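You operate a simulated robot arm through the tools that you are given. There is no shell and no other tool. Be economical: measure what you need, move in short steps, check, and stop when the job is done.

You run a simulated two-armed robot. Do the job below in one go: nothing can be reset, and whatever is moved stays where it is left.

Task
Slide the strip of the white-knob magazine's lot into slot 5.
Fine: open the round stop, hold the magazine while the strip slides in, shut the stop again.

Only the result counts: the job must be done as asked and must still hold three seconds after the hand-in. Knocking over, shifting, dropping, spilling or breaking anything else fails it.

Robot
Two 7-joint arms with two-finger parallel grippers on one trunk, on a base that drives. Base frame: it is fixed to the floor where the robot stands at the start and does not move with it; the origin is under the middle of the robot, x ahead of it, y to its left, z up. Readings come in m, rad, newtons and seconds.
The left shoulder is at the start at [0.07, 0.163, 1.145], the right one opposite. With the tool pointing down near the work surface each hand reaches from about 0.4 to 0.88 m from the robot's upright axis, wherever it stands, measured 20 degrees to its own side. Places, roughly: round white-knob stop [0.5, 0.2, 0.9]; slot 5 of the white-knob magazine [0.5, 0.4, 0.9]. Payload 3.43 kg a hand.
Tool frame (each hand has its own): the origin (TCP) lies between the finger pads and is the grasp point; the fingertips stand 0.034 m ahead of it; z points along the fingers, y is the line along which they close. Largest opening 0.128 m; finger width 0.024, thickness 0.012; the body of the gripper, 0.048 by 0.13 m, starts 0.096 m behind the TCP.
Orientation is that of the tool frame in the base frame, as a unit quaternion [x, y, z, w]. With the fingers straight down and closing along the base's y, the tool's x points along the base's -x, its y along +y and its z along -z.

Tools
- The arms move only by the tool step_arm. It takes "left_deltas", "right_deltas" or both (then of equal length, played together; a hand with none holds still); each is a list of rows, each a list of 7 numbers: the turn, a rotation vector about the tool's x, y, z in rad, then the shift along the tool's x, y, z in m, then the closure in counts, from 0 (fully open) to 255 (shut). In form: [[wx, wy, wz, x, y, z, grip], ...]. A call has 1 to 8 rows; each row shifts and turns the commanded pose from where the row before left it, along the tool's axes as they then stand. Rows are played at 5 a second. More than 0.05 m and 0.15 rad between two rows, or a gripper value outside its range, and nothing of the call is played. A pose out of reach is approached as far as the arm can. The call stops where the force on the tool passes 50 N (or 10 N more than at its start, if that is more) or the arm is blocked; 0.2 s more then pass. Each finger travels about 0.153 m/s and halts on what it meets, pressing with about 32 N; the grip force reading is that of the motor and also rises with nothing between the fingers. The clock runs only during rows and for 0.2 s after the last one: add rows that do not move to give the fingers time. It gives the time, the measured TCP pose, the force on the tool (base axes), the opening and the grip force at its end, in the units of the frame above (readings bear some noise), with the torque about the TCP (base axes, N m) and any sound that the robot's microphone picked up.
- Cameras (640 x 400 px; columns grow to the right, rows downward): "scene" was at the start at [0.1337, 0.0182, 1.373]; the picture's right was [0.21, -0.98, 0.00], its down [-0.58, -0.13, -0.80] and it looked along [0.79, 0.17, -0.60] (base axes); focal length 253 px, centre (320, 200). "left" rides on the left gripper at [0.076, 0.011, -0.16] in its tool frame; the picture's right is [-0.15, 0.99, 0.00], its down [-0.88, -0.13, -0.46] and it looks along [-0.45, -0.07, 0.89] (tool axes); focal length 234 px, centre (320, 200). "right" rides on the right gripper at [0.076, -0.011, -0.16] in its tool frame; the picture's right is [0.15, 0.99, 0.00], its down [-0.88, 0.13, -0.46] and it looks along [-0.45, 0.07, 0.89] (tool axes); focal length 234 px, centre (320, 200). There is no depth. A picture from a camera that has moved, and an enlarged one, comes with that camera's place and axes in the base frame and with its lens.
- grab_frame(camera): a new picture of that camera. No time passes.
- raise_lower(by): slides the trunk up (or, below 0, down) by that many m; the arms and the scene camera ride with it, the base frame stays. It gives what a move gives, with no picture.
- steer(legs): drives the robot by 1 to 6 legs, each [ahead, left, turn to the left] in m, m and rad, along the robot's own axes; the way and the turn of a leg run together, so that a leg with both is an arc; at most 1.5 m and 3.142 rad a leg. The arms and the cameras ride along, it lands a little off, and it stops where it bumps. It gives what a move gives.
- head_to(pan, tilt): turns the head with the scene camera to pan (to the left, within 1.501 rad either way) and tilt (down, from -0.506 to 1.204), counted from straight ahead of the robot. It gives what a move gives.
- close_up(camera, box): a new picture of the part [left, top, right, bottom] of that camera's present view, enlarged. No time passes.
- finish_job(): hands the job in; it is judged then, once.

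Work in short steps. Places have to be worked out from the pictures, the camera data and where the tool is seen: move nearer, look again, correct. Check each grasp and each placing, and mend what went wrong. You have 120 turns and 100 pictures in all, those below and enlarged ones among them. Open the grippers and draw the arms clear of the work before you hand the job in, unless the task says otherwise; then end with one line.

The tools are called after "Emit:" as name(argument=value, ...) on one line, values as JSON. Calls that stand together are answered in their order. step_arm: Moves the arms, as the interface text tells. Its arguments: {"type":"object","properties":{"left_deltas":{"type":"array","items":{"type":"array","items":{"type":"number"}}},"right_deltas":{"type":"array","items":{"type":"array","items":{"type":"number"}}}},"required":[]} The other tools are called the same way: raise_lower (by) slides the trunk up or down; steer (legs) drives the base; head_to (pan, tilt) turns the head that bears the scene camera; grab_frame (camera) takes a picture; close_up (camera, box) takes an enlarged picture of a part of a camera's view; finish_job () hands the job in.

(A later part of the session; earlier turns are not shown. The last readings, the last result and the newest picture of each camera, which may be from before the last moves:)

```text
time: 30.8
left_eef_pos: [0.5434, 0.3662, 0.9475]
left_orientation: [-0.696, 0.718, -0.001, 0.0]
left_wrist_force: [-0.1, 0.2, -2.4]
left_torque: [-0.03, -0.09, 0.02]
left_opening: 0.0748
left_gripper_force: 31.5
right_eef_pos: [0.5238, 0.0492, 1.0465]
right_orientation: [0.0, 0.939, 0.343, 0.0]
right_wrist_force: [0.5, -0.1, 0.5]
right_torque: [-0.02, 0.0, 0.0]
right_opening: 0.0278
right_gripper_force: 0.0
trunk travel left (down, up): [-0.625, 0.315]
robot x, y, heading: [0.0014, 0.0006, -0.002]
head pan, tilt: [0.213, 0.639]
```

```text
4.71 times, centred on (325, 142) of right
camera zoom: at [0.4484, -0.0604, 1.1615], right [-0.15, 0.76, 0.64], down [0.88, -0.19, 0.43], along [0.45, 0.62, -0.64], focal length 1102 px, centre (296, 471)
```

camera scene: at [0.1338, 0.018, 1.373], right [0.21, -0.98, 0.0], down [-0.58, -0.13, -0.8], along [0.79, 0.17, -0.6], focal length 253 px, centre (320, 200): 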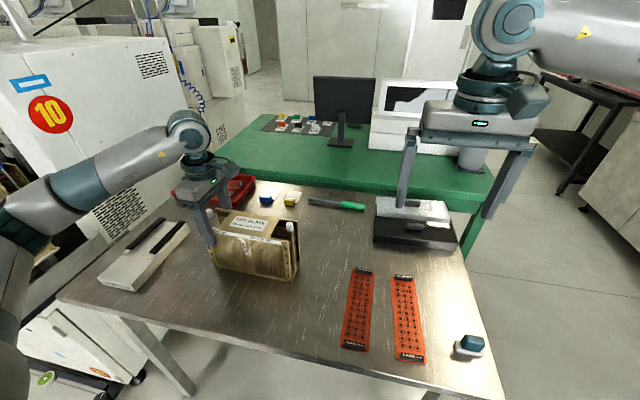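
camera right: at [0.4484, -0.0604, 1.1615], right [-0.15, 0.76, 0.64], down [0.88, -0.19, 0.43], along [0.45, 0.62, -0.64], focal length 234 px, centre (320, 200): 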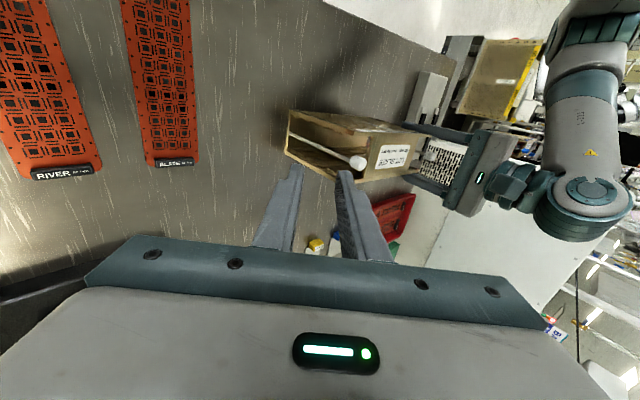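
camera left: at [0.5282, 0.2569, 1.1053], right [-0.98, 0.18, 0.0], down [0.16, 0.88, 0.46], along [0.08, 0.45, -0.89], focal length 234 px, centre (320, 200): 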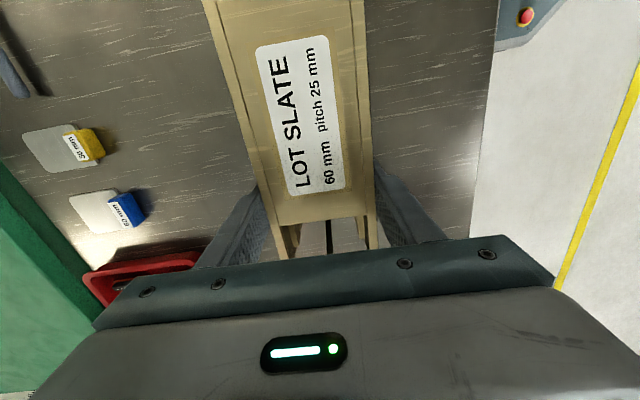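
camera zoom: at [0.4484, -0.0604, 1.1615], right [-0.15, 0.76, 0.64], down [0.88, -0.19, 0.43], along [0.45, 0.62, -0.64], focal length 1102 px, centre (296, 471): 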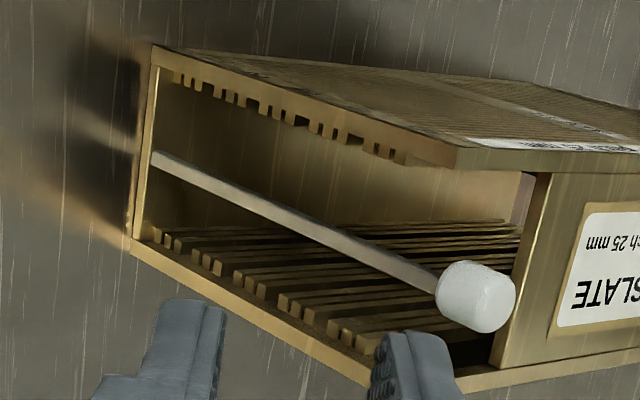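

The rod is a plain pin standing in the base plate at the mouth — likely turned and/or pulled upward. The turn torque was low (0.11–0.16), so it may really have turned. I'll return over it with the wrist pre-turned for a bigger twist.

Emit:
step_arm(right_deltas=[[0.14, 0, 0, 0, 0, 0, 165], [0.14, 0, 0, 0, 0, 0, 165], [0.14, 0, 0, 0, 0, 0, 165], [0.14, 0, 0, 0, 0, 0, 165], [0.14, 0, 0, 0, 0, 0, 165], [0, 0, 0, -0.007, 0.042, -0.004, 165], [0, 0, 0, -0.007, 0.042, -0.004, 165], [0, 0, 0, 0, 0.042, 0, 165]])

Emit:
step_arm(right_deltas=[[0, 0, -0.14, 0, 0, 0, 165], [0, 0, -0.14, 0, 0, 0, 165], [0, 0, -0.14, 0, 0, 0, 165], [0, 0, -0.14, 0, 0, 0, 165], [0, 0, -0.14, 0, 0, 0, 165], [0, 0, 0, 0, 0, 0, 165]])

Emit:
grab_frame(camera="right")

```text
time: 32.6
left_eef_pos: [0.542, 0.3676, 0.9482]
left_orientation: [-0.696, 0.718, -0.001, -0.001]
left_wrist_force: [1.9, 0.7, -2.8]
left_torque: [0.63, -0.03, -0.06]
left_opening: 0.075
left_gripper_force: 31.8
right_eef_pos: [0.5383, 0.1776, 1.0548]
right_orientation: [0.0, 1.0, -0.001, 0.0]
right_wrist_force: [0.2, 0.2, -0.3]
right_torque: [-0.03, -0.02, 0.02]
right_opening: 0.0453
right_gripper_force: 0.0
trunk travel left (down, up): [-0.625, 0.315]
robot x, y, heading: [-0.0012, 0.0024, -0.001]
head pan, tilt: [0.213, 0.639]
```

```text
time: 34.0
left_eef_pos: [0.5437, 0.3656, 0.9472]
left_orientation: [-0.696, 0.718, 0.0, 0.0]
left_wrist_force: [0.7, 0.6, -2.2]
left_torque: [-0.1, -0.1, 0.05]
left_opening: 0.0748
left_gripper_force: 32.4
right_eef_pos: [0.539, 0.176, 1.0539]
right_orientation: [-0.344, 0.939, 0.0, 0.0]
right_wrist_force: [-0.4, -0.4, 0.2]
right_torque: [0.0, 0.01, -0.01]
right_opening: 0.0449
right_gripper_force: 0.0
trunk travel left (down, up): [-0.625, 0.315]
robot x, y, heading: [-0.0001, 0.0005, -0.002]
head pan, tilt: [0.213, 0.639]
```

```text
66 pictures are left
camera right: at [0.4877, 0.119, 1.2136], right [-0.75, 0.66, 0.0], down [0.59, 0.67, 0.46], along [0.3, 0.34, -0.89], focal length 234 px, centre (320, 200)
```

right: 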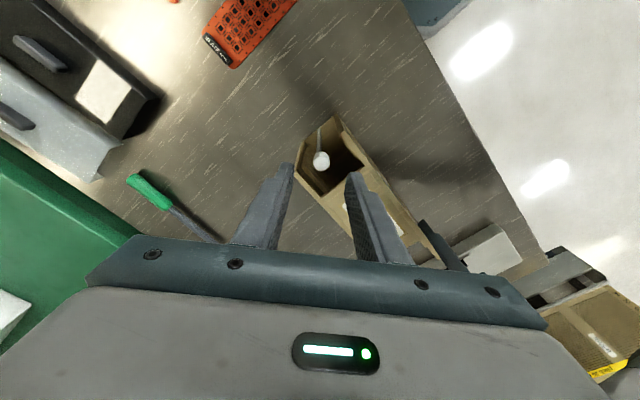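

Centred on the knob. Narrow the opening, lower to z≈1.006, and grip.

Emit:
step_arm(right_deltas=[[0, 0, 0, 0, 0, 0, 190], [0, 0, 0, 0.0, -0.0005, 0.024, 190], [0, 0, 0, 0, 0, 0.023, 190], [0, 0, 0, 0, 0, 0, 190], [0, 0, 0, 0, 0, 0, 245], [0, 0, 0, 0, 0, 0, 245]])

Emit:
step_arm(right_deltas=[[0, 0, 0.1, 0, 0, 0, 245], [0, 0, 0.1, 0, 0, 0, 245], [0, 0, 0.1, 0, 0, 0, 245], [0, 0, 0.1, 0, 0, 0, 245]])

```text
time: 35.4
left_eef_pos: [0.5435, 0.3648, 0.9473]
left_orientation: [-0.696, 0.718, -0.001, 0.0]
left_wrist_force: [0.1, -7.3, -3.1]
left_torque: [0.42, 0.08, 0.05]
left_opening: 0.075
left_gripper_force: 32.1
right_eef_pos: [0.5383, 0.1754, 1.0064]
right_orientation: [-0.343, 0.939, 0.0, -0.001]
right_wrist_force: [0.5, 8.9, 1.1]
right_torque: [0.47, -0.2, -0.02]
right_opening: 0.0158
right_gripper_force: 32.3
trunk travel left (down, up): [-0.625, 0.315]
robot x, y, heading: [-0.0007, 0.0023, 0.002]
head pan, tilt: [0.213, 0.639]
```

```text
time: 36.4
left_eef_pos: [0.5427, 0.3666, 0.9477]
left_orientation: [-0.696, 0.718, 0.0, 0.001]
left_wrist_force: [1.3, -3.5, -3.1]
left_torque: [-0.16, -0.2, 0.09]
left_opening: 0.0749
left_gripper_force: 31.6
right_eef_pos: [0.5399, 0.1756, 1.0065]
right_orientation: [-0.148, 0.989, 0.0, 0.0]
right_wrist_force: [-1.7, 1.8, 0.1]
right_torque: [0.05, 0.17, 0.17]
right_opening: 0.0158
right_gripper_force: 32.0
trunk travel left (down, up): [-0.625, 0.315]
robot x, y, heading: [0.0015, -0.0028, -0.001]
head pan, tilt: [0.213, 0.639]
```

Torque stays about 0.17 N·m after 0.4 rad. Continue the turn to about 1.4 rad total and read again.

Emit:
step_arm(right_deltas=[[0, 0, 0.13, 0, 0, 0, 245], [0, 0, 0.13, 0, 0, 0, 245], [0, 0, 0.13, 0, 0, 0, 245], [0, 0, 0.13, 0, 0, 0, 245], [0, 0, 0.13, 0, 0, 0, 245], [0, 0, 0.13, 0, 0, 0, 245], [0, 0, 0.13, 0, 0, 0, 245]])

Emit:
close_up(camera="right", box=[280, 80, 440, 220])

```text
time: 38.0
left_eef_pos: [0.5426, 0.3648, 0.9477]
left_orientation: [-0.695, 0.719, 0.0, 0.0]
left_wrist_force: [-0.3, -6.4, -3.7]
left_torque: [0.36, -0.29, -0.05]
left_opening: 0.0749
left_gripper_force: 31.7
right_eef_pos: [0.5389, 0.1757, 1.0071]
right_orientation: [0.302, 0.953, 0.001, 0.0]
right_wrist_force: [1.6, 8.1, 2.8]
right_torque: [0.22, -0.15, 0.13]
right_opening: 0.0157
right_gripper_force: 31.6
trunk travel left (down, up): [-0.625, 0.315]
robot x, y, heading: [0.0005, 0.0028, 0.004]
head pan, tilt: [0.213, 0.639]
```

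```text
2.86 times, centred on (360, 150) of right
camera zoom: at [0.4704, 0.2108, 1.1672], right [0.45, 0.89, 0.0], down [0.8, -0.4, 0.46], along [0.41, -0.2, -0.89], focal length 669 px, centre (206, 343)
```

zoom: 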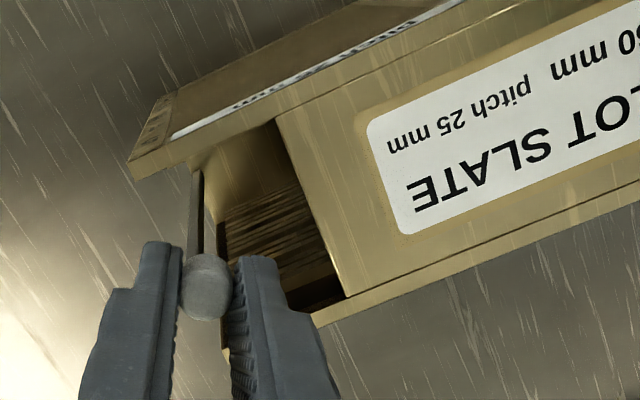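

The turn changes nothing visible. Now try lifting in this turned state, small steps.

Emit:
step_arm(right_deltas=[[0, 0, 0, 0, 0, -0.003, 245], [0, 0, 0, 0, 0, -0.003, 245], [0, 0, 0, 0, 0, -0.003, 245], [0, 0, 0, 0, 0, 0, 245]])

Emit:
close_up(camera="scene", box=[240, 200, 310, 290])

```text
time: 39.0
left_eef_pos: [0.5439, 0.3651, 0.9481]
left_orientation: [-0.696, 0.718, 0.0, -0.001]
left_wrist_force: [-1.0, -9.6, 6.9]
left_torque: [-0.86, 0.4, -0.17]
left_opening: 0.0748
left_gripper_force: 32.3
right_eef_pos: [0.5379, 0.1751, 1.0159]
right_orientation: [0.301, 0.954, -0.001, 0.0]
right_wrist_force: [1.0, 10.3, -11.1]
right_torque: [-0.06, -0.52, 0.04]
right_opening: 0.0156
right_gripper_force: 32.1
trunk travel left (down, up): [-0.625, 0.315]
robot x, y, heading: [0.0015, -0.0009, 0.002]
head pan, tilt: [0.213, 0.639]
```

```text
4.44 times, centred on (275, 245) of scene
camera zoom: at [0.1342, 0.0186, 1.3729], right [0.21, -0.98, 0.0], down [-0.58, -0.13, -0.8], along [0.78, 0.17, -0.6], focal length 1123 px, centre (520, 0)
```

zoom: 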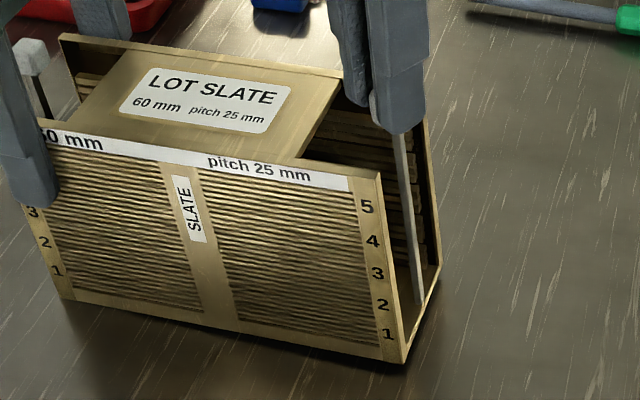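

The rod foot may have risen relative to the base plate. Zoom tighter to check.

Emit:
close_up(camera="scene", box=[275, 225, 311, 285])

```text
6.67 times, centred on (293, 255) of scene
camera zoom: at [0.1342, 0.0186, 1.3729], right [0.21, -0.98, 0.0], down [-0.58, -0.13, -0.8], along [0.78, 0.17, -0.6], focal length 1685 px, centre (500, -167)
```

zoom: 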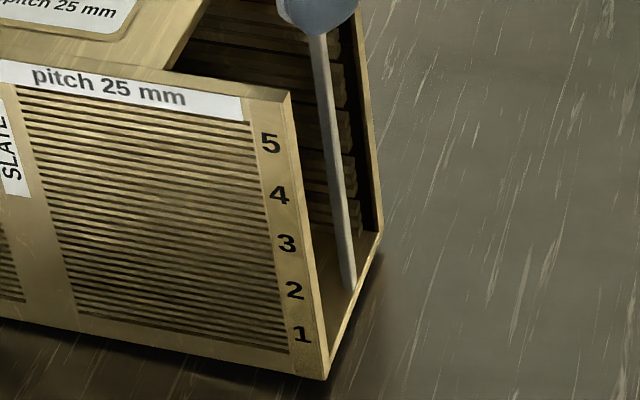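

The foot looks about 3 mm higher relative to the plate, so the pin may be sliding up. Pull a bit further.

Emit:
step_arm(right_deltas=[[0, 0, 0, 0, 0, -0.003, 245], [0, 0, 0, 0, 0, -0.003, 245], [0, 0, 0, 0, 0, -0.003, 245], [0, 0, 0, 0, 0, 0, 245]])

Emit:
close_up(camera="scene", box=[230, 200, 320, 290])

```text
time: 40.0
left_eef_pos: [0.5434, 0.3657, 0.9486]
left_orientation: [-0.696, 0.718, 0.0, -0.001]
left_wrist_force: [-1.2, -11.7, 7.5]
left_torque: [-0.84, 0.11, -0.15]
left_opening: 0.0748
left_gripper_force: 31.8
right_eef_pos: [0.5394, 0.1772, 1.0246]
right_orientation: [0.301, 0.954, 0.001, -0.001]
right_wrist_force: [0.6, 12.5, -12.4]
right_torque: [-0.04, -0.11, 0.05]
right_opening: 0.0157
right_gripper_force: 32.1
trunk travel left (down, up): [-0.625, 0.315]
robot x, y, heading: [0.001, -0.0, -0.001]
head pan, tilt: [0.213, 0.639]
```

```text
4.44 times, centred on (275, 245) of scene
camera zoom: at [0.1343, 0.0187, 1.3729], right [0.21, -0.98, 0.0], down [-0.58, -0.13, -0.8], along [0.78, 0.17, -0.6], focal length 1123 px, centre (520, 0)
```

zoom: 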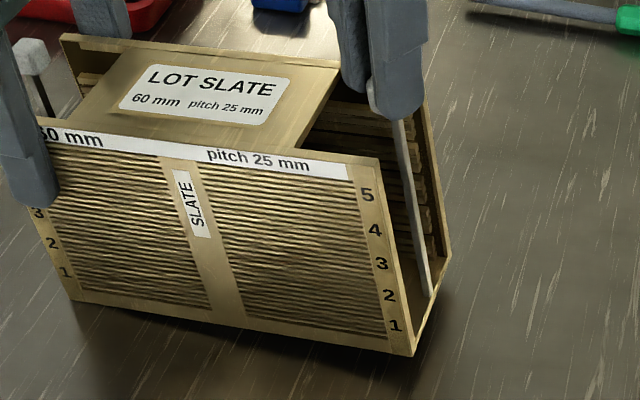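

The whole magazine tips with the pin at ~12 N, so the pin holds tighter than that; it needs a better counter-hold. Lower it back, let go, and lift the right hand clear.

Emit:
step_arm(right_deltas=[[0, 0, 0, 0, 0, 0.006, 245], [0, 0, 0, 0, 0, 0.006, 245], [0, 0, 0, 0, 0, 0.006, 245], [0, 0, 0, 0, 0, 0.001, 245], [0, 0, 0, 0, 0, 0, 200], [0, 0, 0, 0, 0, 0, 195], [0, 0, 0, 0, 0, -0.03, 195], [0, 0, 0, 0, 0, -0.03, 195]])

Emit:
step_arm(right_deltas=[[0, 0, -0.15, 0, 0, 0, 195], [0, 0, -0.15, 0, 0, 0, 195], [0, 0, -0.15, 0, 0, 0, 195], [0, 0, -0.165, 0, 0, 0, 195], [0, 0, 0, 0, -0.04, 0, 195]])

Emit:
close_up(camera="scene", box=[180, 190, 320, 300])

```text
time: 41.8
left_eef_pos: [0.543, 0.366, 0.9479]
left_orientation: [-0.696, 0.718, 0.0, 0.0]
left_wrist_force: [-0.7, 1.0, -6.1]
left_torque: [0.55, -0.03, -0.02]
left_opening: 0.0748
left_gripper_force: 32.1
right_eef_pos: [0.539, 0.176, 1.066]
right_orientation: [0.301, 0.954, 0.0, 0.0]
right_wrist_force: [-0.3, -0.6, -0.2]
right_torque: [0.01, 0.0, -0.02]
right_opening: 0.03
right_gripper_force: 0.1
trunk travel left (down, up): [-0.625, 0.315]
robot x, y, heading: [0.0015, -0.0026, -0.0]
head pan, tilt: [0.213, 0.639]
```

```text
refused: row 4 steps farther than a row can; nothing moved
```

```text
3.64 times, centred on (250, 245) of scene
camera zoom: at [0.1337, 0.0187, 1.3729], right [0.21, -0.98, 0.0], down [-0.58, -0.13, -0.8], along [0.79, 0.17, -0.6], focal length 919 px, centre (574, 36)
```

zoom: 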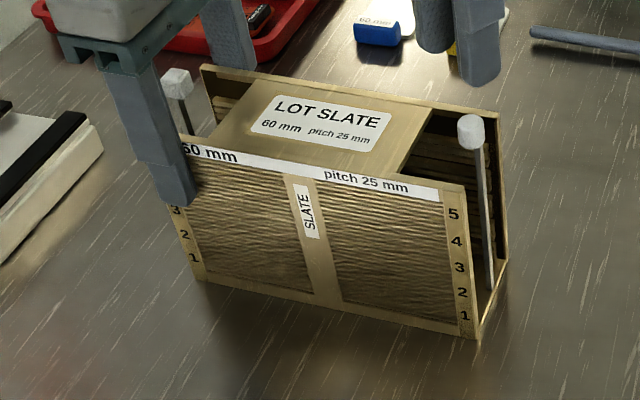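

The pin and magazine are seated. First move the right hand away to −y and straighten it; then I'll regrip with the left hand tilted, near the pin end, for a stronger counter-hold.

Emit:
step_arm(right_deltas=[[0, 0, -0.1226, 0, 0, 0, 195], [0, 0, -0.1226, 0, 0, 0, 195], [0, 0, -0.1226, 0, 0, 0, 195], [0, 0, -0.1226, 0, 0, 0, 195], [0, 0, -0.1226, 0, 0, 0, 195], [0, 0, 0, 0, -0.045, 0, 195], [0, 0, 0, 0, -0.045, 0, 195], [0, 0, 0, 0, -0.045, 0, 195]])

Emit:
step_arm(left_deltas=[[0, 0, 0, 0, 0, 0, 50], [0, 0, 0, 0, 0, 0, 0], [0, 0, 0, 0.0437, 0.001, 0, 0], [0, 0, 0, 0.0437, 0.001, 0, 0], [0, 0, 0, 0.0437, 0.001, 0, 0], [0, 0, 0, 0, 0, 0, 0]])

Emit:
step_arm(left_deltas=[[0, 0.14, 0, 0, 0, 0, 0], [0, 0.14, 0, 0, 0, 0, 0], [0, 0.14, 0, 0, 0, 0, 0], [0, 0.14, 0, 0, 0, 0, 0], [0, 0.14, 0, 0, 0, 0, 0], [0, 0, 0, 0, 0, 0, 0]])

Emit:
grab_frame(camera="scene")

```text
time: 43.6
left_eef_pos: [0.5426, 0.3635, 0.9487]
left_orientation: [-0.696, 0.718, 0.001, 0.0]
left_wrist_force: [0.4, -0.8, -5.9]
left_torque: [0.57, -0.06, 0.03]
left_opening: 0.075
left_gripper_force: 32.5
right_eef_pos: [0.5386, 0.0383, 1.0646]
right_orientation: [-0.001, 1.0, 0.001, -0.001]
right_wrist_force: [-0.9, -0.7, -0.5]
right_torque: [0.05, -0.01, -0.01]
right_opening: 0.0303
right_gripper_force: 0.0
trunk travel left (down, up): [-0.625, 0.315]
robot x, y, heading: [-0.0022, 0.0006, 0.006]
head pan, tilt: [0.213, 0.639]
```

```text
time: 45.0
left_eef_pos: [0.5341, 0.2355, 0.9465]
left_orientation: [-0.696, 0.718, 0.0, 0.0]
left_wrist_force: [-0.5, 0.5, 0.2]
left_torque: [0.04, -0.02, 0.0]
left_opening: 0.1281
left_gripper_force: 0.0
right_eef_pos: [0.5369, 0.0413, 1.0668]
right_orientation: [-0.001, 1.0, 0.0, 0.0]
right_wrist_force: [-0.6, -0.6, 0.5]
right_torque: [-0.02, 0.04, 0.0]
right_opening: 0.03
right_gripper_force: 0.0
trunk travel left (down, up): [-0.625, 0.315]
robot x, y, heading: [0.0012, 0.0011, -0.001]
head pan, tilt: [0.213, 0.639]
```

```text
time: 46.4
left_eef_pos: [0.537, 0.2329, 0.9462]
left_orientation: [-0.654, 0.674, -0.239, -0.247]
left_wrist_force: [-0.7, 1.0, 0.6]
left_torque: [0.03, 0.02, 0.03]
left_opening: 0.1281
left_gripper_force: 0.1
right_eef_pos: [0.5385, 0.0407, 1.0663]
right_orientation: [-0.001, 1.0, -0.001, 0.0]
right_wrist_force: [-0.1, -0.1, -1.1]
right_torque: [0.0, -0.02, 0.04]
right_opening: 0.0302
right_gripper_force: 0.1
trunk travel left (down, up): [-0.625, 0.315]
robot x, y, heading: [-0.0, 0.0025, -0.003]
head pan, tilt: [0.213, 0.639]
```

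```text
60 pictures are left
camera scene: at [0.1338, 0.0177, 1.373], right [0.21, -0.98, 0.0], down [-0.58, -0.13, -0.8], along [0.79, 0.17, -0.6], focal length 253 px, centre (320, 200)
```

scene: 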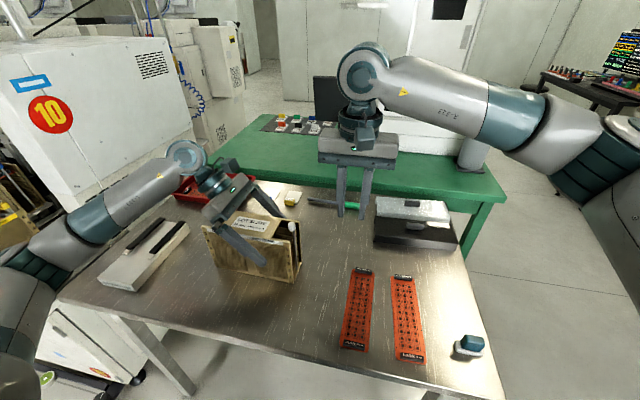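

Left hand is tilted as wanted, its wrist well away from the pin end. Centre by +3 mm in x and close.

Emit:
step_arm(left_deltas=[[0, 0, 0, 0, -0.003, 0, 60], [0, 0, 0, 0, 0, 0, 95], [0, 0, 0, 0, 0, 0, 160], [0, 0, 0, 0, 0, 0, 160]])

Emit:
close_up(camera="scene", box=[180, 170, 340, 300])

```text
time: 47.4
left_eef_pos: [0.5389, 0.2333, 0.947]
left_orientation: [-0.654, 0.675, -0.238, -0.246]
left_wrist_force: [0.6, -0.4, -0.9]
left_torque: [0.12, 0.08, 0.1]
left_opening: 0.0751
left_gripper_force: 31.9
right_eef_pos: [0.5377, 0.0409, 1.0635]
right_orientation: [-0.001, 1.0, -0.001, 0.0]
right_wrist_force: [-0.7, -0.1, -0.2]
right_torque: [0.01, -0.02, 0.0]
right_opening: 0.03
right_gripper_force: 0.0
trunk travel left (down, up): [-0.625, 0.315]
robot x, y, heading: [0.0032, 0.0024, 0.001]
head pan, tilt: [0.213, 0.639]
```

```text
3.08 times, centred on (260, 235) of scene
camera zoom: at [0.1338, 0.0183, 1.373], right [0.21, -0.98, 0.0], down [-0.58, -0.13, -0.8], along [0.79, 0.17, -0.6], focal length 778 px, centre (505, 92)
```

zoom: 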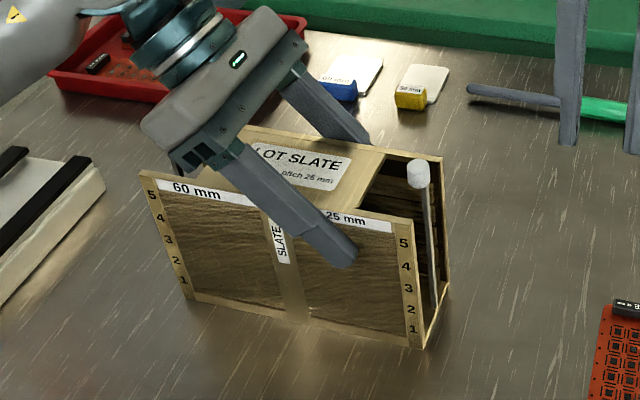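

Firm hold near the pin end. Bring the right hand back over the knob, lower and grip.

Emit:
step_arm(right_deltas=[[0, 0, 0, -0.001, 0.0445, 0.0, 170], [0, 0, 0, 0, 0.0445, 0.0, 170], [0, 0, 0, 0, 0.0445, 0.0, 170], [0, 0, 0, 0, 0, 0.03, 170], [0, 0, 0, 0, 0, 0.03, 170], [0, 0, 0, 0, 0, 0, 170], [0, 0, 0, 0, 0, 0, 245], [0, 0, 0, 0, 0, 0, 245]])

Emit:
close_up(camera="right", box=[280, 80, 440, 220])

```text
time: 49.2
left_eef_pos: [0.5401, 0.2342, 0.9457]
left_orientation: [-0.655, 0.674, -0.238, -0.245]
left_wrist_force: [1.1, 17.7, 0.2]
left_torque: [-0.64, -0.16, 0.17]
left_opening: 0.0747
left_gripper_force: 32.1
right_eef_pos: [0.5411, 0.1723, 1.0053]
right_orientation: [0.0, 1.0, -0.002, 0.0]
right_wrist_force: [-0.9, -18.5, 0.4]
right_torque: [-0.59, -0.07, 0.02]
right_opening: 0.0157
right_gripper_force: 31.7
trunk travel left (down, up): [-0.625, 0.315]
robot x, y, heading: [0.001, 0.0025, -0.003]
head pan, tilt: [0.213, 0.639]
```

```text
2.86 times, centred on (360, 150) of right
camera zoom: at [0.4642, 0.1625, 1.1652], right [-0.15, 0.99, 0.0], down [0.88, 0.13, 0.46], along [0.45, 0.06, -0.89], focal length 669 px, centre (206, 343)
```

zoom: 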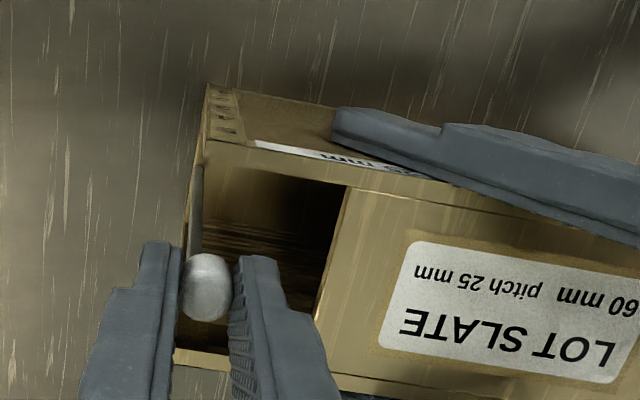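

Side load shows the knob sits ~2 mm further −y; ease it and pull up in small steps.

Emit:
step_arm(right_deltas=[[0, 0, 0, 0, -0.0025, 0, 245], [0, 0, 0, 0, 0, -0.003, 245], [0, 0, 0, 0, 0, -0.003, 245], [0, 0, 0, 0, 0, -0.003, 245], [0, 0, 0, 0, 0, -0.003, 245]])

Emit:
close_up(camera="scene", box=[180, 170, 340, 300])

```text
time: 50.4
left_eef_pos: [0.5386, 0.2317, 0.9475]
left_orientation: [-0.652, 0.675, -0.24, -0.248]
left_wrist_force: [2.7, -7.6, 21.8]
left_torque: [-0.01, -0.12, -0.15]
left_opening: 0.075
left_gripper_force: 32.0
right_eef_pos: [0.5389, 0.1731, 1.018]
right_orientation: [-0.001, 1.0, 0.001, -0.001]
right_wrist_force: [-2.1, 8.4, -20.9]
right_torque: [0.04, 0.17, 0.0]
right_opening: 0.016
right_gripper_force: 31.8
trunk travel left (down, up): [-0.625, 0.315]
robot x, y, heading: [0.0007, 0.0011, 0.001]
head pan, tilt: [0.213, 0.639]
```

```text
3.08 times, centred on (260, 235) of scene
camera zoom: at [0.1339, 0.0183, 1.373], right [0.21, -0.98, 0.0], down [-0.58, -0.13, -0.8], along [0.79, 0.17, -0.6], focal length 778 px, centre (505, 92)
```

zoom: 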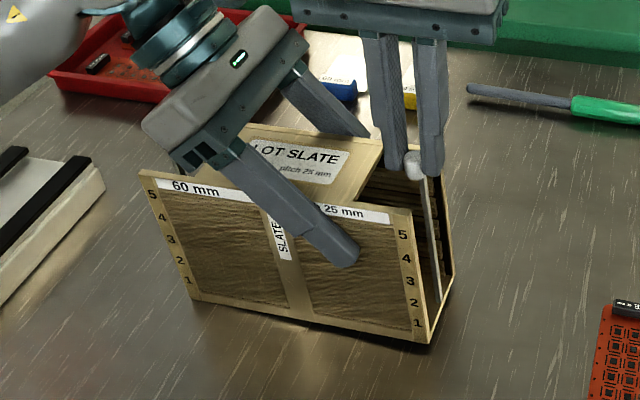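

At 21 N the pin still drags the magazine with it, so a straight pull is not the way. Lower back, open, and look closely at the knob and the square one for hints.

Emit:
step_arm(right_deltas=[[0, 0, 0, 0, 0, 0.006, 245], [0, 0, 0, 0, 0, 0.006, 245], [0, 0, 0, 0, 0, 0.001, 245], [0, 0, 0, 0, 0, 0, 195], [0, 0, 0, 0, 0, 0, 190], [0, 0, 0, 0, 0, -0.03, 190]])

Emit:
close_up(camera="right", box=[300, 120, 350, 200])

Emit:
close_up(camera="scene", box=[270, 215, 306, 285])

```text
time: 51.8
left_eef_pos: [0.5388, 0.2341, 0.9471]
left_orientation: [-0.654, 0.675, -0.238, -0.246]
left_wrist_force: [-0.5, -0.6, -5.2]
left_torque: [-0.26, -0.02, -0.03]
left_opening: 0.0748
left_gripper_force: 32.0
right_eef_pos: [0.5405, 0.1713, 1.0356]
right_orientation: [-0.001, 1.0, -0.001, 0.0]
right_wrist_force: [0.0, -0.1, 0.7]
right_torque: [-0.02, -0.02, 0.0]
right_opening: 0.0326
right_gripper_force: 0.0
trunk travel left (down, up): [-0.625, 0.315]
robot x, y, heading: [0.0005, 0.001, 0.0]
head pan, tilt: [0.213, 0.639]
```

```text
5.00 times, centred on (325, 160) of right
camera zoom: at [0.4635, 0.1608, 1.1953], right [-0.15, 0.99, 0.0], down [0.88, 0.13, 0.46], along [0.45, 0.07, -0.89], focal length 1171 px, centre (295, 400)
```

zoom: 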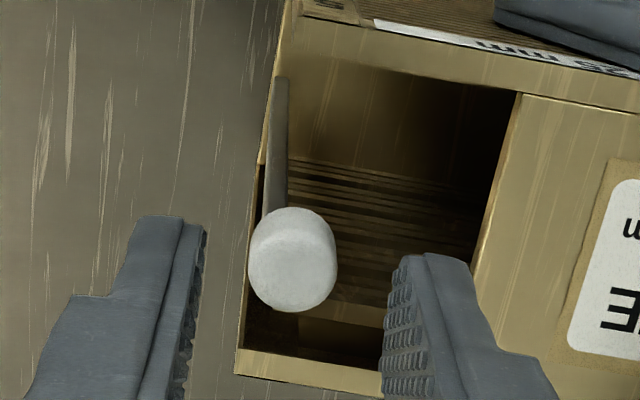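

```text
5.71 times, centred on (288, 250) of scene
camera zoom: at [0.1334, 0.0189, 1.3729], right [0.21, -0.98, 0.0], down [-0.58, -0.13, -0.8], along [0.79, 0.17, -0.6], focal length 1444 px, centre (503, -86)
```

zoom: 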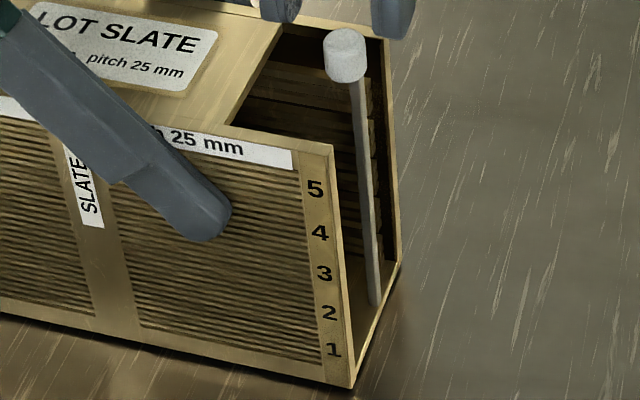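

The rod didn't give to pulling, and my earlier turn was clockwise. I'll now try a firm counter-clockwise turn (seen from above) with the magazine well held.

Emit:
step_arm(right_deltas=[[0, 0, 0.15, 0, 0, 0, 190], [0, 0, 0.15, 0, 0, 0, 190], [0, 0, 0.15, 0, 0, 0, 190], [0, 0, 0.15, 0, 0, 0, 190], [0, 0, 0, 0, 0, 0.032, 190], [0, 0, 0, 0, 0, 0, 190], [0, 0, 0, 0, 0, 0, 250], [0, 0, 0, 0, 0, 0, 250]])

Emit:
step_arm(right_deltas=[[0, 0, -0.15, 0, 0, 0, 250], [0, 0, -0.15, 0, 0, 0, 250], [0, 0, -0.15, 0, 0, 0, 250], [0, 0, -0.15, 0, 0, 0, 250]])

Emit:
step_arm(right_deltas=[[0, 0, -0.15, 0, 0, 0, 250], [0, 0, -0.15, 0, 0, 0, 250], [0, 0, -0.15, 0, 0, 0, 250], [0, 0, -0.15, 0, 0, 0, 250]])

Emit:
close_up(camera="scene", box=[270, 215, 306, 285])

```text
time: 53.6
left_eef_pos: [0.5384, 0.2326, 0.9463]
left_orientation: [-0.653, 0.674, -0.239, -0.247]
left_wrist_force: [-1.9, -4.0, -6.4]
left_torque: [-0.13, -0.05, -0.06]
left_opening: 0.0748
left_gripper_force: 32.0
right_eef_pos: [0.5405, 0.1721, 1.0033]
right_orientation: [0.294, 0.956, 0.0, 0.001]
right_wrist_force: [0.0, 4.2, 0.8]
right_torque: [0.11, 0.0, 0.02]
right_opening: 0.0161
right_gripper_force: 32.1
trunk travel left (down, up): [-0.625, 0.315]
robot x, y, heading: [-0.0045, -0.0002, -0.003]
head pan, tilt: [0.213, 0.639]
```

```text
time: 54.6
left_eef_pos: [0.5392, 0.2342, 0.9469]
left_orientation: [-0.654, 0.674, -0.239, -0.246]
left_wrist_force: [0.8, 0.0, -7.8]
left_torque: [-0.11, 0.03, 0.15]
left_opening: 0.075
left_gripper_force: 32.1
right_eef_pos: [0.5397, 0.1716, 1.0036]
right_orientation: [-0.001, 1.0, 0.0, 0.0]
right_wrist_force: [-0.8, -0.1, 3.4]
right_torque: [-0.03, 0.0, -0.09]
right_opening: 0.0158
right_gripper_force: 31.9
trunk travel left (down, up): [-0.625, 0.315]
robot x, y, heading: [-0.0011, 0.0023, 0.004]
head pan, tilt: [0.213, 0.639]
```

```text
time: 55.6
left_eef_pos: [0.5394, 0.2331, 0.9469]
left_orientation: [-0.653, 0.675, -0.238, -0.247]
left_wrist_force: [-1.0, 3.7, -8.5]
left_torque: [-0.3, 0.02, 0.07]
left_opening: 0.0747
left_gripper_force: 31.8
right_eef_pos: [0.5406, 0.1709, 1.0026]
right_orientation: [-0.297, 0.955, -0.001, 0.0]
right_wrist_force: [0.8, -3.8, 1.8]
right_torque: [-0.08, -0.07, -0.16]
right_opening: 0.0158
right_gripper_force: 32.0
trunk travel left (down, up): [-0.625, 0.315]
robot x, y, heading: [0.0004, -0.001, 0.001]
head pan, tilt: [0.213, 0.639]
```

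```text
5.71 times, centred on (288, 250) of scene
camera zoom: at [0.1343, 0.0186, 1.3729], right [0.21, -0.98, 0.0], down [-0.58, -0.13, -0.8], along [0.78, 0.17, -0.6], focal length 1444 px, centre (503, -86)
```

zoom: 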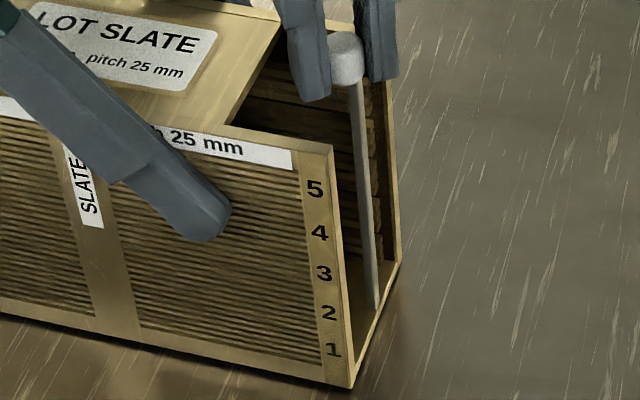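

Turning just slips in both directions (~0.15 N·m). Remaining options: pressing down, or an unlocking sequence. Press down gently while gripping and read force versus travel.

Emit:
step_arm(right_deltas=[[0, 0, 0.15, 0, 0, 0, 200], [0, 0, 0.15, 0, 0, 0, 200], [0, 0, 0.15, 0, 0, 0, 200], [0, 0, 0.15, 0, 0, 0, 200], [0, 0, 0, 0, 0, 0, 250], [0, 0, 0, 0, 0, 0, 250], [0, 0, 0, 0, 0, 0.002, 250], [0, 0, 0, 0, 0, 0.002, 250]])

Emit:
step_arm(right_deltas=[[0, 0, 0, 0, 0, 0.002, 250], [0, 0, 0, 0, 0, 0.002, 250]])

```text
time: 57.4
left_eef_pos: [0.5388, 0.2352, 0.9451]
left_orientation: [-0.654, 0.674, -0.237, -0.247]
left_wrist_force: [1.3, 6.3, -20.2]
left_torque: [0.33, -0.13, 0.08]
left_opening: 0.0747
left_gripper_force: 32.3
right_eef_pos: [0.5399, 0.1729, 1.0]
right_orientation: [0.0, 1.0, 0.0, 0.0]
right_wrist_force: [-0.5, -7.1, 15.5]
right_torque: [-0.08, 0.11, 0.01]
right_opening: 0.0158
right_gripper_force: 32.3
trunk travel left (down, up): [-0.625, 0.315]
robot x, y, heading: [-0.0001, 0.002, -0.001]
head pan, tilt: [0.213, 0.639]
```

```text
time: 58.0
left_eef_pos: [0.5382, 0.2343, 0.9481]
left_orientation: [-0.653, 0.675, -0.24, -0.247]
left_wrist_force: [-0.4, 4.5, -14.5]
left_torque: [-0.08, 0.3, -0.12]
left_opening: 0.0751
left_gripper_force: 32.0
right_eef_pos: [0.5396, 0.1707, 0.9967]
right_orientation: [-0.001, 1.0, 0.0, 0.001]
right_wrist_force: [1.1, -4.6, 24.1]
right_torque: [-0.11, -0.1, 0.0]
right_opening: 0.0161
right_gripper_force: 31.7
trunk travel left (down, up): [-0.625, 0.315]
robot x, y, heading: [-0.0019, -0.0015, -0.001]
head pan, tilt: [0.213, 0.639]
```

Pressing doesn't move it either; friction on the knob limits me to ~20 N. I'll approach from the −y end with the tool nearly level, pinching the rod under the knob so the knob hooks on the fingers. First release and back off.

Emit:
step_arm(right_deltas=[[0, 0, 0, 0, 0, -0.004, 250], [0, 0, 0, 0, 0, 0, 190], [0, 0, 0, 0, 0, -0.03, 190], [0, 0, 0, 0, 0, -0.04, 190], [0, 0, 0, 0, -0.045, 0, 190], [0, 0, 0, 0, -0.045, 0, 190], [0, 0, 0, 0, -0.045, 0, 190], [0, 0, 0, 0, -0.045, 0, 190]])

Emit:
step_arm(right_deltas=[[0, 0, 0.143, 0, 0, 0, 190], [0, 0, 0.143, 0, 0, 0, 190], [0, 0, 0.143, 0, 0, 0, 190], [0, 0, 0.143, 0, 0, 0, 190], [0, 0, 0.143, 0, 0, 0, 190], [0, 0, 0.143, 0, 0, 0, 190], [0, 0, 0.143, 0, 0, 0, 190], [0, 0, 0.143, 0, 0, 0, 190]])

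Emit:
step_arm(right_deltas=[[0, 0, 0.143, 0, 0, 0, 190], [0, 0, 0.143, 0, 0, 0, 190], [0, 0, 0.143, 0, 0, 0, 190], [0, 0, 0, 0, 0, 0, 190]])

```text
time: 59.8
left_eef_pos: [0.5399, 0.2326, 0.9485]
left_orientation: [-0.654, 0.674, -0.239, -0.246]
left_wrist_force: [0.8, 1.7, 7.2]
left_torque: [-0.84, 0.16, 0.1]
left_opening: 0.0751
left_gripper_force: 32.6
right_eef_pos: [0.5379, -0.0104, 1.0689]
right_orientation: [-0.001, 1.0, 0.001, 0.001]
right_wrist_force: [0.2, 0.3, 0.1]
right_torque: [0.05, 0.04, -0.01]
right_opening: 0.033
right_gripper_force: 0.0
trunk travel left (down, up): [-0.625, 0.315]
robot x, y, heading: [-0.0001, 0.0007, -0.0]
head pan, tilt: [0.213, 0.639]
```

```text
time: 61.6
left_eef_pos: [0.5383, 0.2343, 0.9478]
left_orientation: [-0.654, 0.675, -0.239, -0.247]
left_wrist_force: [1.8, 4.3, 8.4]
left_torque: [-0.71, 0.28, -0.02]
left_opening: 0.0748
left_gripper_force: 31.9
right_eef_pos: [0.5389, -0.009, 1.0702]
right_orientation: [0.542, 0.841, -0.001, -0.001]
right_wrist_force: [-0.3, -0.5, -0.5]
right_torque: [0.01, -0.04, 0.02]
right_opening: 0.0326
right_gripper_force: 0.0
trunk travel left (down, up): [-0.625, 0.315]
robot x, y, heading: [0.0019, -0.0008, 0.003]
head pan, tilt: [0.213, 0.639]
```

```text
time: 62.6
left_eef_pos: [0.5379, 0.234, 0.9471]
left_orientation: [-0.654, 0.674, -0.239, -0.247]
left_wrist_force: [1.9, 4.1, 7.7]
left_torque: [-0.69, 0.1, 0.03]
left_opening: 0.0752
left_gripper_force: 32.2
right_eef_pos: [0.5402, -0.009, 1.069]
right_orientation: [0.708, 0.706, -0.001, -0.001]
right_wrist_force: [-0.7, 1.3, -0.3]
right_torque: [-0.01, 0.0, 0.01]
right_opening: 0.0327
right_gripper_force: 0.1
trunk travel left (down, up): [-0.625, 0.315]
robot x, y, heading: [0.0015, -0.0001, -0.0]
head pan, tilt: [0.213, 0.639]
```

Yaw reached. Now tilt so the fingers point toward +y and slightly down.

Emit:
step_arm(right_deltas=[[0, 0.15, 0, 0, 0, 0, 215], [0, 0.15, 0, 0, 0, 0, 215], [0, 0.15, 0, 0, 0, 0, 215], [0, 0.15, 0, 0, 0, 0, 215], [0, 0.15, 0, 0, 0, 0, 215], [0, 0.15, 0, 0, 0, 0, 215], [0, 0.15, 0, 0, 0, 0, 215], [0, 0, 0, 0, 0, 0, 215]])

Emit:
grab_frame(camera="right")

Emit:
grab_frame(camera="scene")

```text
time: 64.4
left_eef_pos: [0.5377, 0.2342, 0.9485]
left_orientation: [-0.653, 0.675, -0.239, -0.247]
left_wrist_force: [-0.2, 2.5, 5.5]
left_torque: [-0.71, -0.14, 0.01]
left_opening: 0.075
left_gripper_force: 32.3
right_eef_pos: [0.5396, -0.0093, 1.0698]
right_orientation: [0.611, 0.612, 0.354, -0.355]
right_wrist_force: [0.7, 0.4, 0.2]
right_torque: [-0.01, -0.01, -0.01]
right_opening: 0.0203
right_gripper_force: 0.1
trunk travel left (down, up): [-0.625, 0.315]
robot x, y, heading: [0.005, 0.0023, -0.003]
head pan, tilt: [0.213, 0.639]
```

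```text
53 pictures are left
camera right: at [0.528, -0.1084, 1.215], right [0.99, 0.07, 0.13], down [0.13, -0.83, -0.54], along [0.07, 0.55, -0.83], focal length 234 px, centre (320, 200)
```

right: 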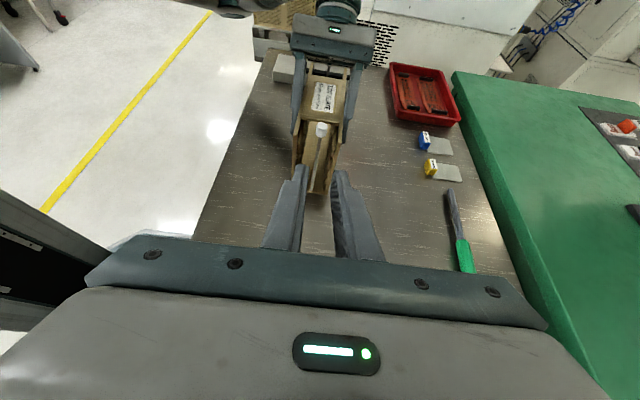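

```text
52 pictures are left
camera scene: at [0.1331, 0.0188, 1.3731], right [0.21, -0.98, 0.0], down [-0.58, -0.13, -0.8], along [0.79, 0.17, -0.6], focal length 253 px, centre (320, 200)
```

scene: 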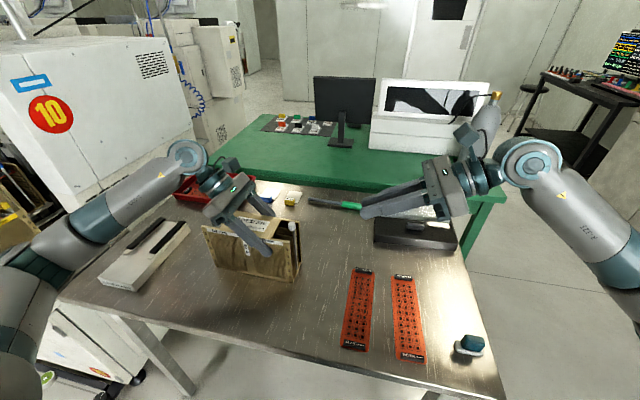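

This posture works and also gives a clear view into the mouth. Zoom there.

Emit:
close_up(camera="right", box=[275, 60, 375, 200])

```text
2.86 times, centred on (325, 130) of right
camera zoom: at [0.528, -0.1084, 1.215], right [0.99, 0.07, 0.13], down [0.13, -0.83, -0.54], along [0.07, 0.55, -0.83], focal length 669 px, centre (306, 400)
```

zoom: 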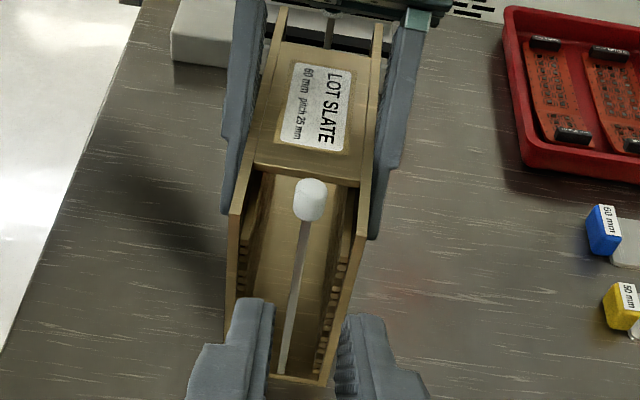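

The rod is vertical at about [0.540, 0.170]. Advance to a pre-grasp just short of it, fingers 20 mm open, TCP [0.5405, 0.13, 0.95].

Emit:
step_arm(right_deltas=[[0, 0, 0, -0.0086, 0.0002, 0.0451, 215], [0, 0, 0, -0.0086, 0.0002, 0.0451, 215], [0, 0, 0, -0.0086, 0.0002, 0.0451, 215], [0, 0, 0, -0.0086, 0.0002, 0.0451, 215], [0, 0, 0, 0, 0, 0, 215]])

Emit:
close_up(camera="right", box=[250, 60, 400, 220])

Emit:
close_up(camera="scene", box=[240, 190, 340, 290])

```text
time: 65.6
left_eef_pos: [0.5385, 0.2325, 0.9471]
left_orientation: [-0.654, 0.674, -0.239, -0.246]
left_wrist_force: [-1.7, 0.1, 3.5]
left_torque: [-0.85, 0.0, -0.11]
left_opening: 0.0748
left_gripper_force: 32.1
right_eef_pos: [0.5409, 0.1311, 0.9495]
right_orientation: [0.612, 0.612, 0.354, -0.354]
right_wrist_force: [0.3, -1.0, -0.5]
right_torque: [0.0, 0.02, 0.02]
right_opening: 0.0202
right_gripper_force: 0.0
trunk travel left (down, up): [-0.625, 0.315]
robot x, y, heading: [0.0008, 0.0018, -0.002]
head pan, tilt: [0.213, 0.639]
```

```text
2.50 times, centred on (325, 140) of right
camera zoom: at [0.5295, 0.0311, 1.0948], right [0.99, 0.07, 0.13], down [0.13, -0.83, -0.54], along [0.07, 0.55, -0.83], focal length 585 px, centre (308, 350)
```

zoom: 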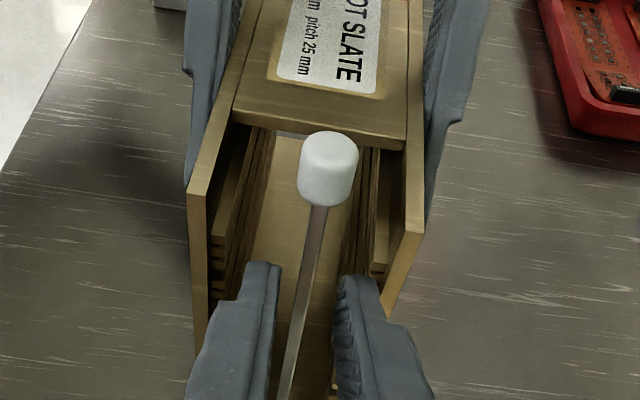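

```text
4.00 times, centred on (290, 240) of scene
camera zoom: at [0.133, 0.0181, 1.3731], right [0.21, -0.98, 0.0], down [-0.58, -0.13, -0.8], along [0.79, 0.17, -0.6], focal length 1011 px, centre (440, 40)
```

zoom: 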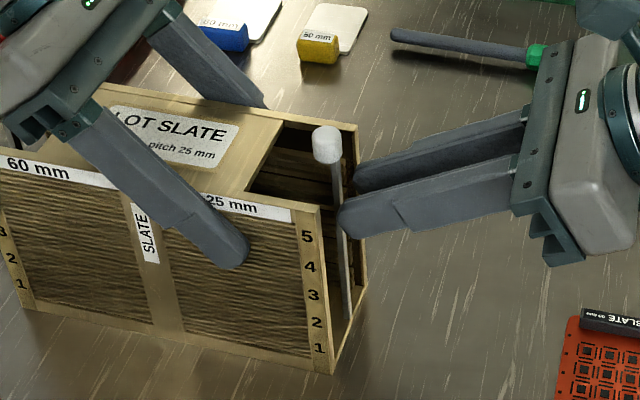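

Well aligned. Advance 38 mm in +y so the rod lies between the pads below the knob, and close.

Emit:
step_arm(right_deltas=[[0, 0, 0, 0.0095, 0, 0.0165, 215], [0, 0, 0, 0.0095, 0, 0.0165, 215], [0, 0, 0, 0, 0, 0, 215], [0, 0, 0, 0, 0, 0, 255], [0, 0, 0, 0, 0, 0, 255]])

Emit:
close_up(camera="scene", box=[240, 190, 340, 290])

```text
time: 66.8
left_eef_pos: [0.5387, 0.2336, 0.9471]
left_orientation: [-0.654, 0.675, -0.238, -0.246]
left_wrist_force: [-1.0, -2.2, 2.0]
left_torque: [-0.07, 0.06, 0.0]
left_opening: 0.0745
left_gripper_force: 31.9
right_eef_pos: [0.5407, 0.1687, 0.9495]
right_orientation: [0.612, 0.612, 0.355, -0.355]
right_wrist_force: [-0.1, 3.7, 0.1]
right_torque: [-0.6, 0.06, -0.08]
right_opening: 0.0053
right_gripper_force: 31.6
trunk travel left (down, up): [-0.625, 0.315]
robot x, y, heading: [0.0029, 0.0013, -0.002]
head pan, tilt: [0.213, 0.639]
```

```text
4.00 times, centred on (290, 240) of scene
camera zoom: at [0.1333, 0.0185, 1.373], right [0.21, -0.98, 0.0], down [-0.58, -0.13, -0.8], along [0.79, 0.17, -0.6], focal length 1011 px, centre (440, 40)
```

zoom: 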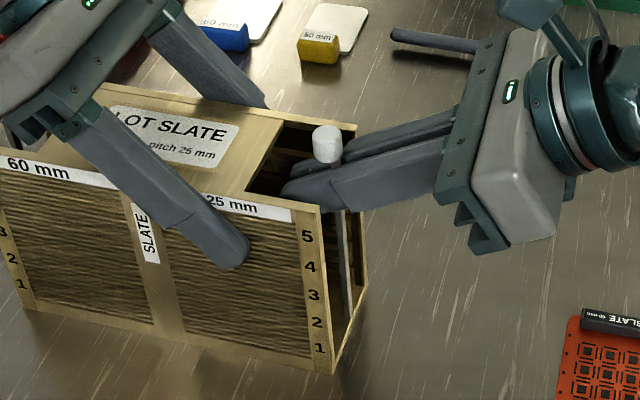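

Rod gripped (5.3 mm) under the knob. Pull straight up in 2 mm steps; left pushes slightly down to counter.

Emit:
step_arm(right_deltas=[[0, 0, 0, 0.00173, 0, -0.001, 255], [0, 0, 0, 0.00173, 0, -0.001, 255], [0, 0, 0, 0.00173, 0, -0.001, 255], [0, 0, 0, 0.00173, 0, -0.001, 255], [0, 0, 0, 0.00173, 0, -0.001, 255]], left_deltas=[[0, 0, 0, -0.00064, 0, 0.00077, 160], [0, 0, 0, -0.00064, 0, 0.00077, 160], [0, 0, 0, -0.00064, 0, 0.00077, 160], [0, 0, 0, -0.00064, 0, 0.00077, 160], [0, 0, 0, 0, 0, 0, 160]])

Emit:
close_up(camera="scene", box=[240, 190, 340, 290])

```text
time: 68.0
left_eef_pos: [0.5389, 0.2337, 0.9431]
left_orientation: [-0.654, 0.674, -0.239, -0.245]
left_wrist_force: [0.1, 2.2, 20.6]
left_torque: [-0.22, 0.18, -0.01]
left_opening: 0.0752
left_gripper_force: 31.5
right_eef_pos: [0.542, 0.1676, 0.9588]
right_orientation: [0.613, 0.612, 0.353, -0.354]
right_wrist_force: [0.1, -0.5, -21.6]
right_torque: [-0.35, -0.09, -0.07]
right_opening: 0.0054
right_gripper_force: 31.7
trunk travel left (down, up): [-0.625, 0.315]
robot x, y, heading: [-0.001, -0.0025, -0.0]
head pan, tilt: [0.213, 0.639]
```

```text
4.00 times, centred on (290, 240) of scene
camera zoom: at [0.1338, 0.0185, 1.373], right [0.21, -0.98, 0.0], down [-0.58, -0.13, -0.8], along [0.79, 0.17, -0.6], focal length 1011 px, centre (440, 40)
```

zoom: 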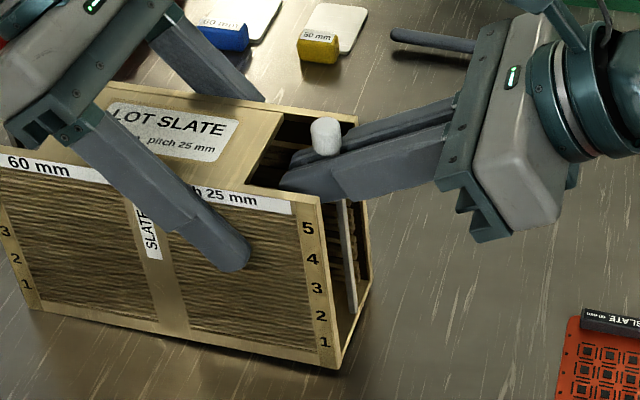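

The magazine tips again at 21 N. Set it down, then try pulling the rod outward (−y) from this grip.

Emit:
step_arm(right_deltas=[[0, 0, 0, -0.0043, 0, 0.0025, 255], [0, 0, 0, -0.0043, 0, 0.0025, 255], [0, 0, 0, 0, 0, 0, 255]])

Emit:
step_arm(right_deltas=[[0, 0, 0, -0.001, 0, -0.00173, 255], [0, 0, 0, -0.001, 0, -0.00173, 255], [0, 0, 0, -0.001, 0, -0.00173, 255]])

Emit:
close_up(camera="scene", box=[240, 190, 340, 290])

```text
time: 68.8
left_eef_pos: [0.5379, 0.2343, 0.9405]
left_orientation: [-0.654, 0.675, -0.235, -0.247]
left_wrist_force: [-1.7, 9.4, -18.5]
left_torque: [0.36, -0.64, 0.12]
left_opening: 0.0745
left_gripper_force: 31.9
right_eef_pos: [0.5423, 0.1692, 0.9534]
right_orientation: [0.611, 0.611, 0.357, -0.355]
right_wrist_force: [0.3, -11.0, 18.0]
right_torque: [0.45, 0.57, -0.1]
right_opening: 0.0052
right_gripper_force: 32.0
trunk travel left (down, up): [-0.625, 0.315]
robot x, y, heading: [0.0005, 0.0019, -0.001]
head pan, tilt: [0.213, 0.639]
```

```text
time: 69.6
left_eef_pos: [0.5385, 0.2315, 0.9437]
left_orientation: [-0.652, 0.675, -0.24, -0.248]
left_wrist_force: [-3.2, -18.9, -9.3]
left_torque: [0.14, 0.43, -0.13]
left_opening: 0.0749
left_gripper_force: 32.2
right_eef_pos: [0.5397, 0.1645, 0.9494]
right_orientation: [0.611, 0.613, 0.353, -0.355]
right_wrist_force: [-0.1, 20.2, 12.5]
right_torque: [0.08, -0.32, -0.08]
right_opening: 0.0056
right_gripper_force: 32.2
trunk travel left (down, up): [-0.625, 0.315]
robot x, y, heading: [0.0002, 0.001, -0.0]
head pan, tilt: [0.213, 0.639]
```

```text
4.00 times, centred on (290, 240) of scene
camera zoom: at [0.1329, 0.0186, 1.3731], right [0.21, -0.98, 0.0], down [-0.58, -0.13, -0.8], along [0.79, 0.17, -0.6], focal length 1011 px, centre (440, 40)
```

zoom: 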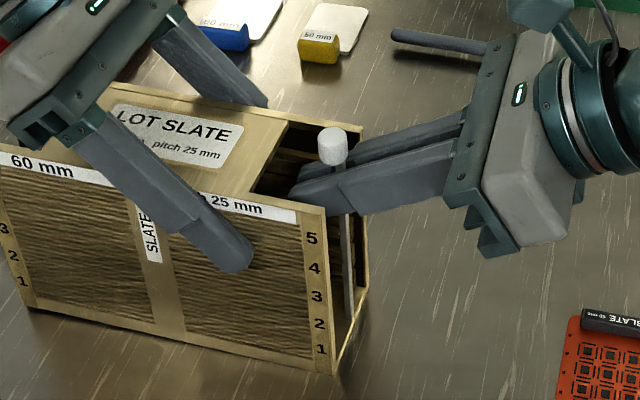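

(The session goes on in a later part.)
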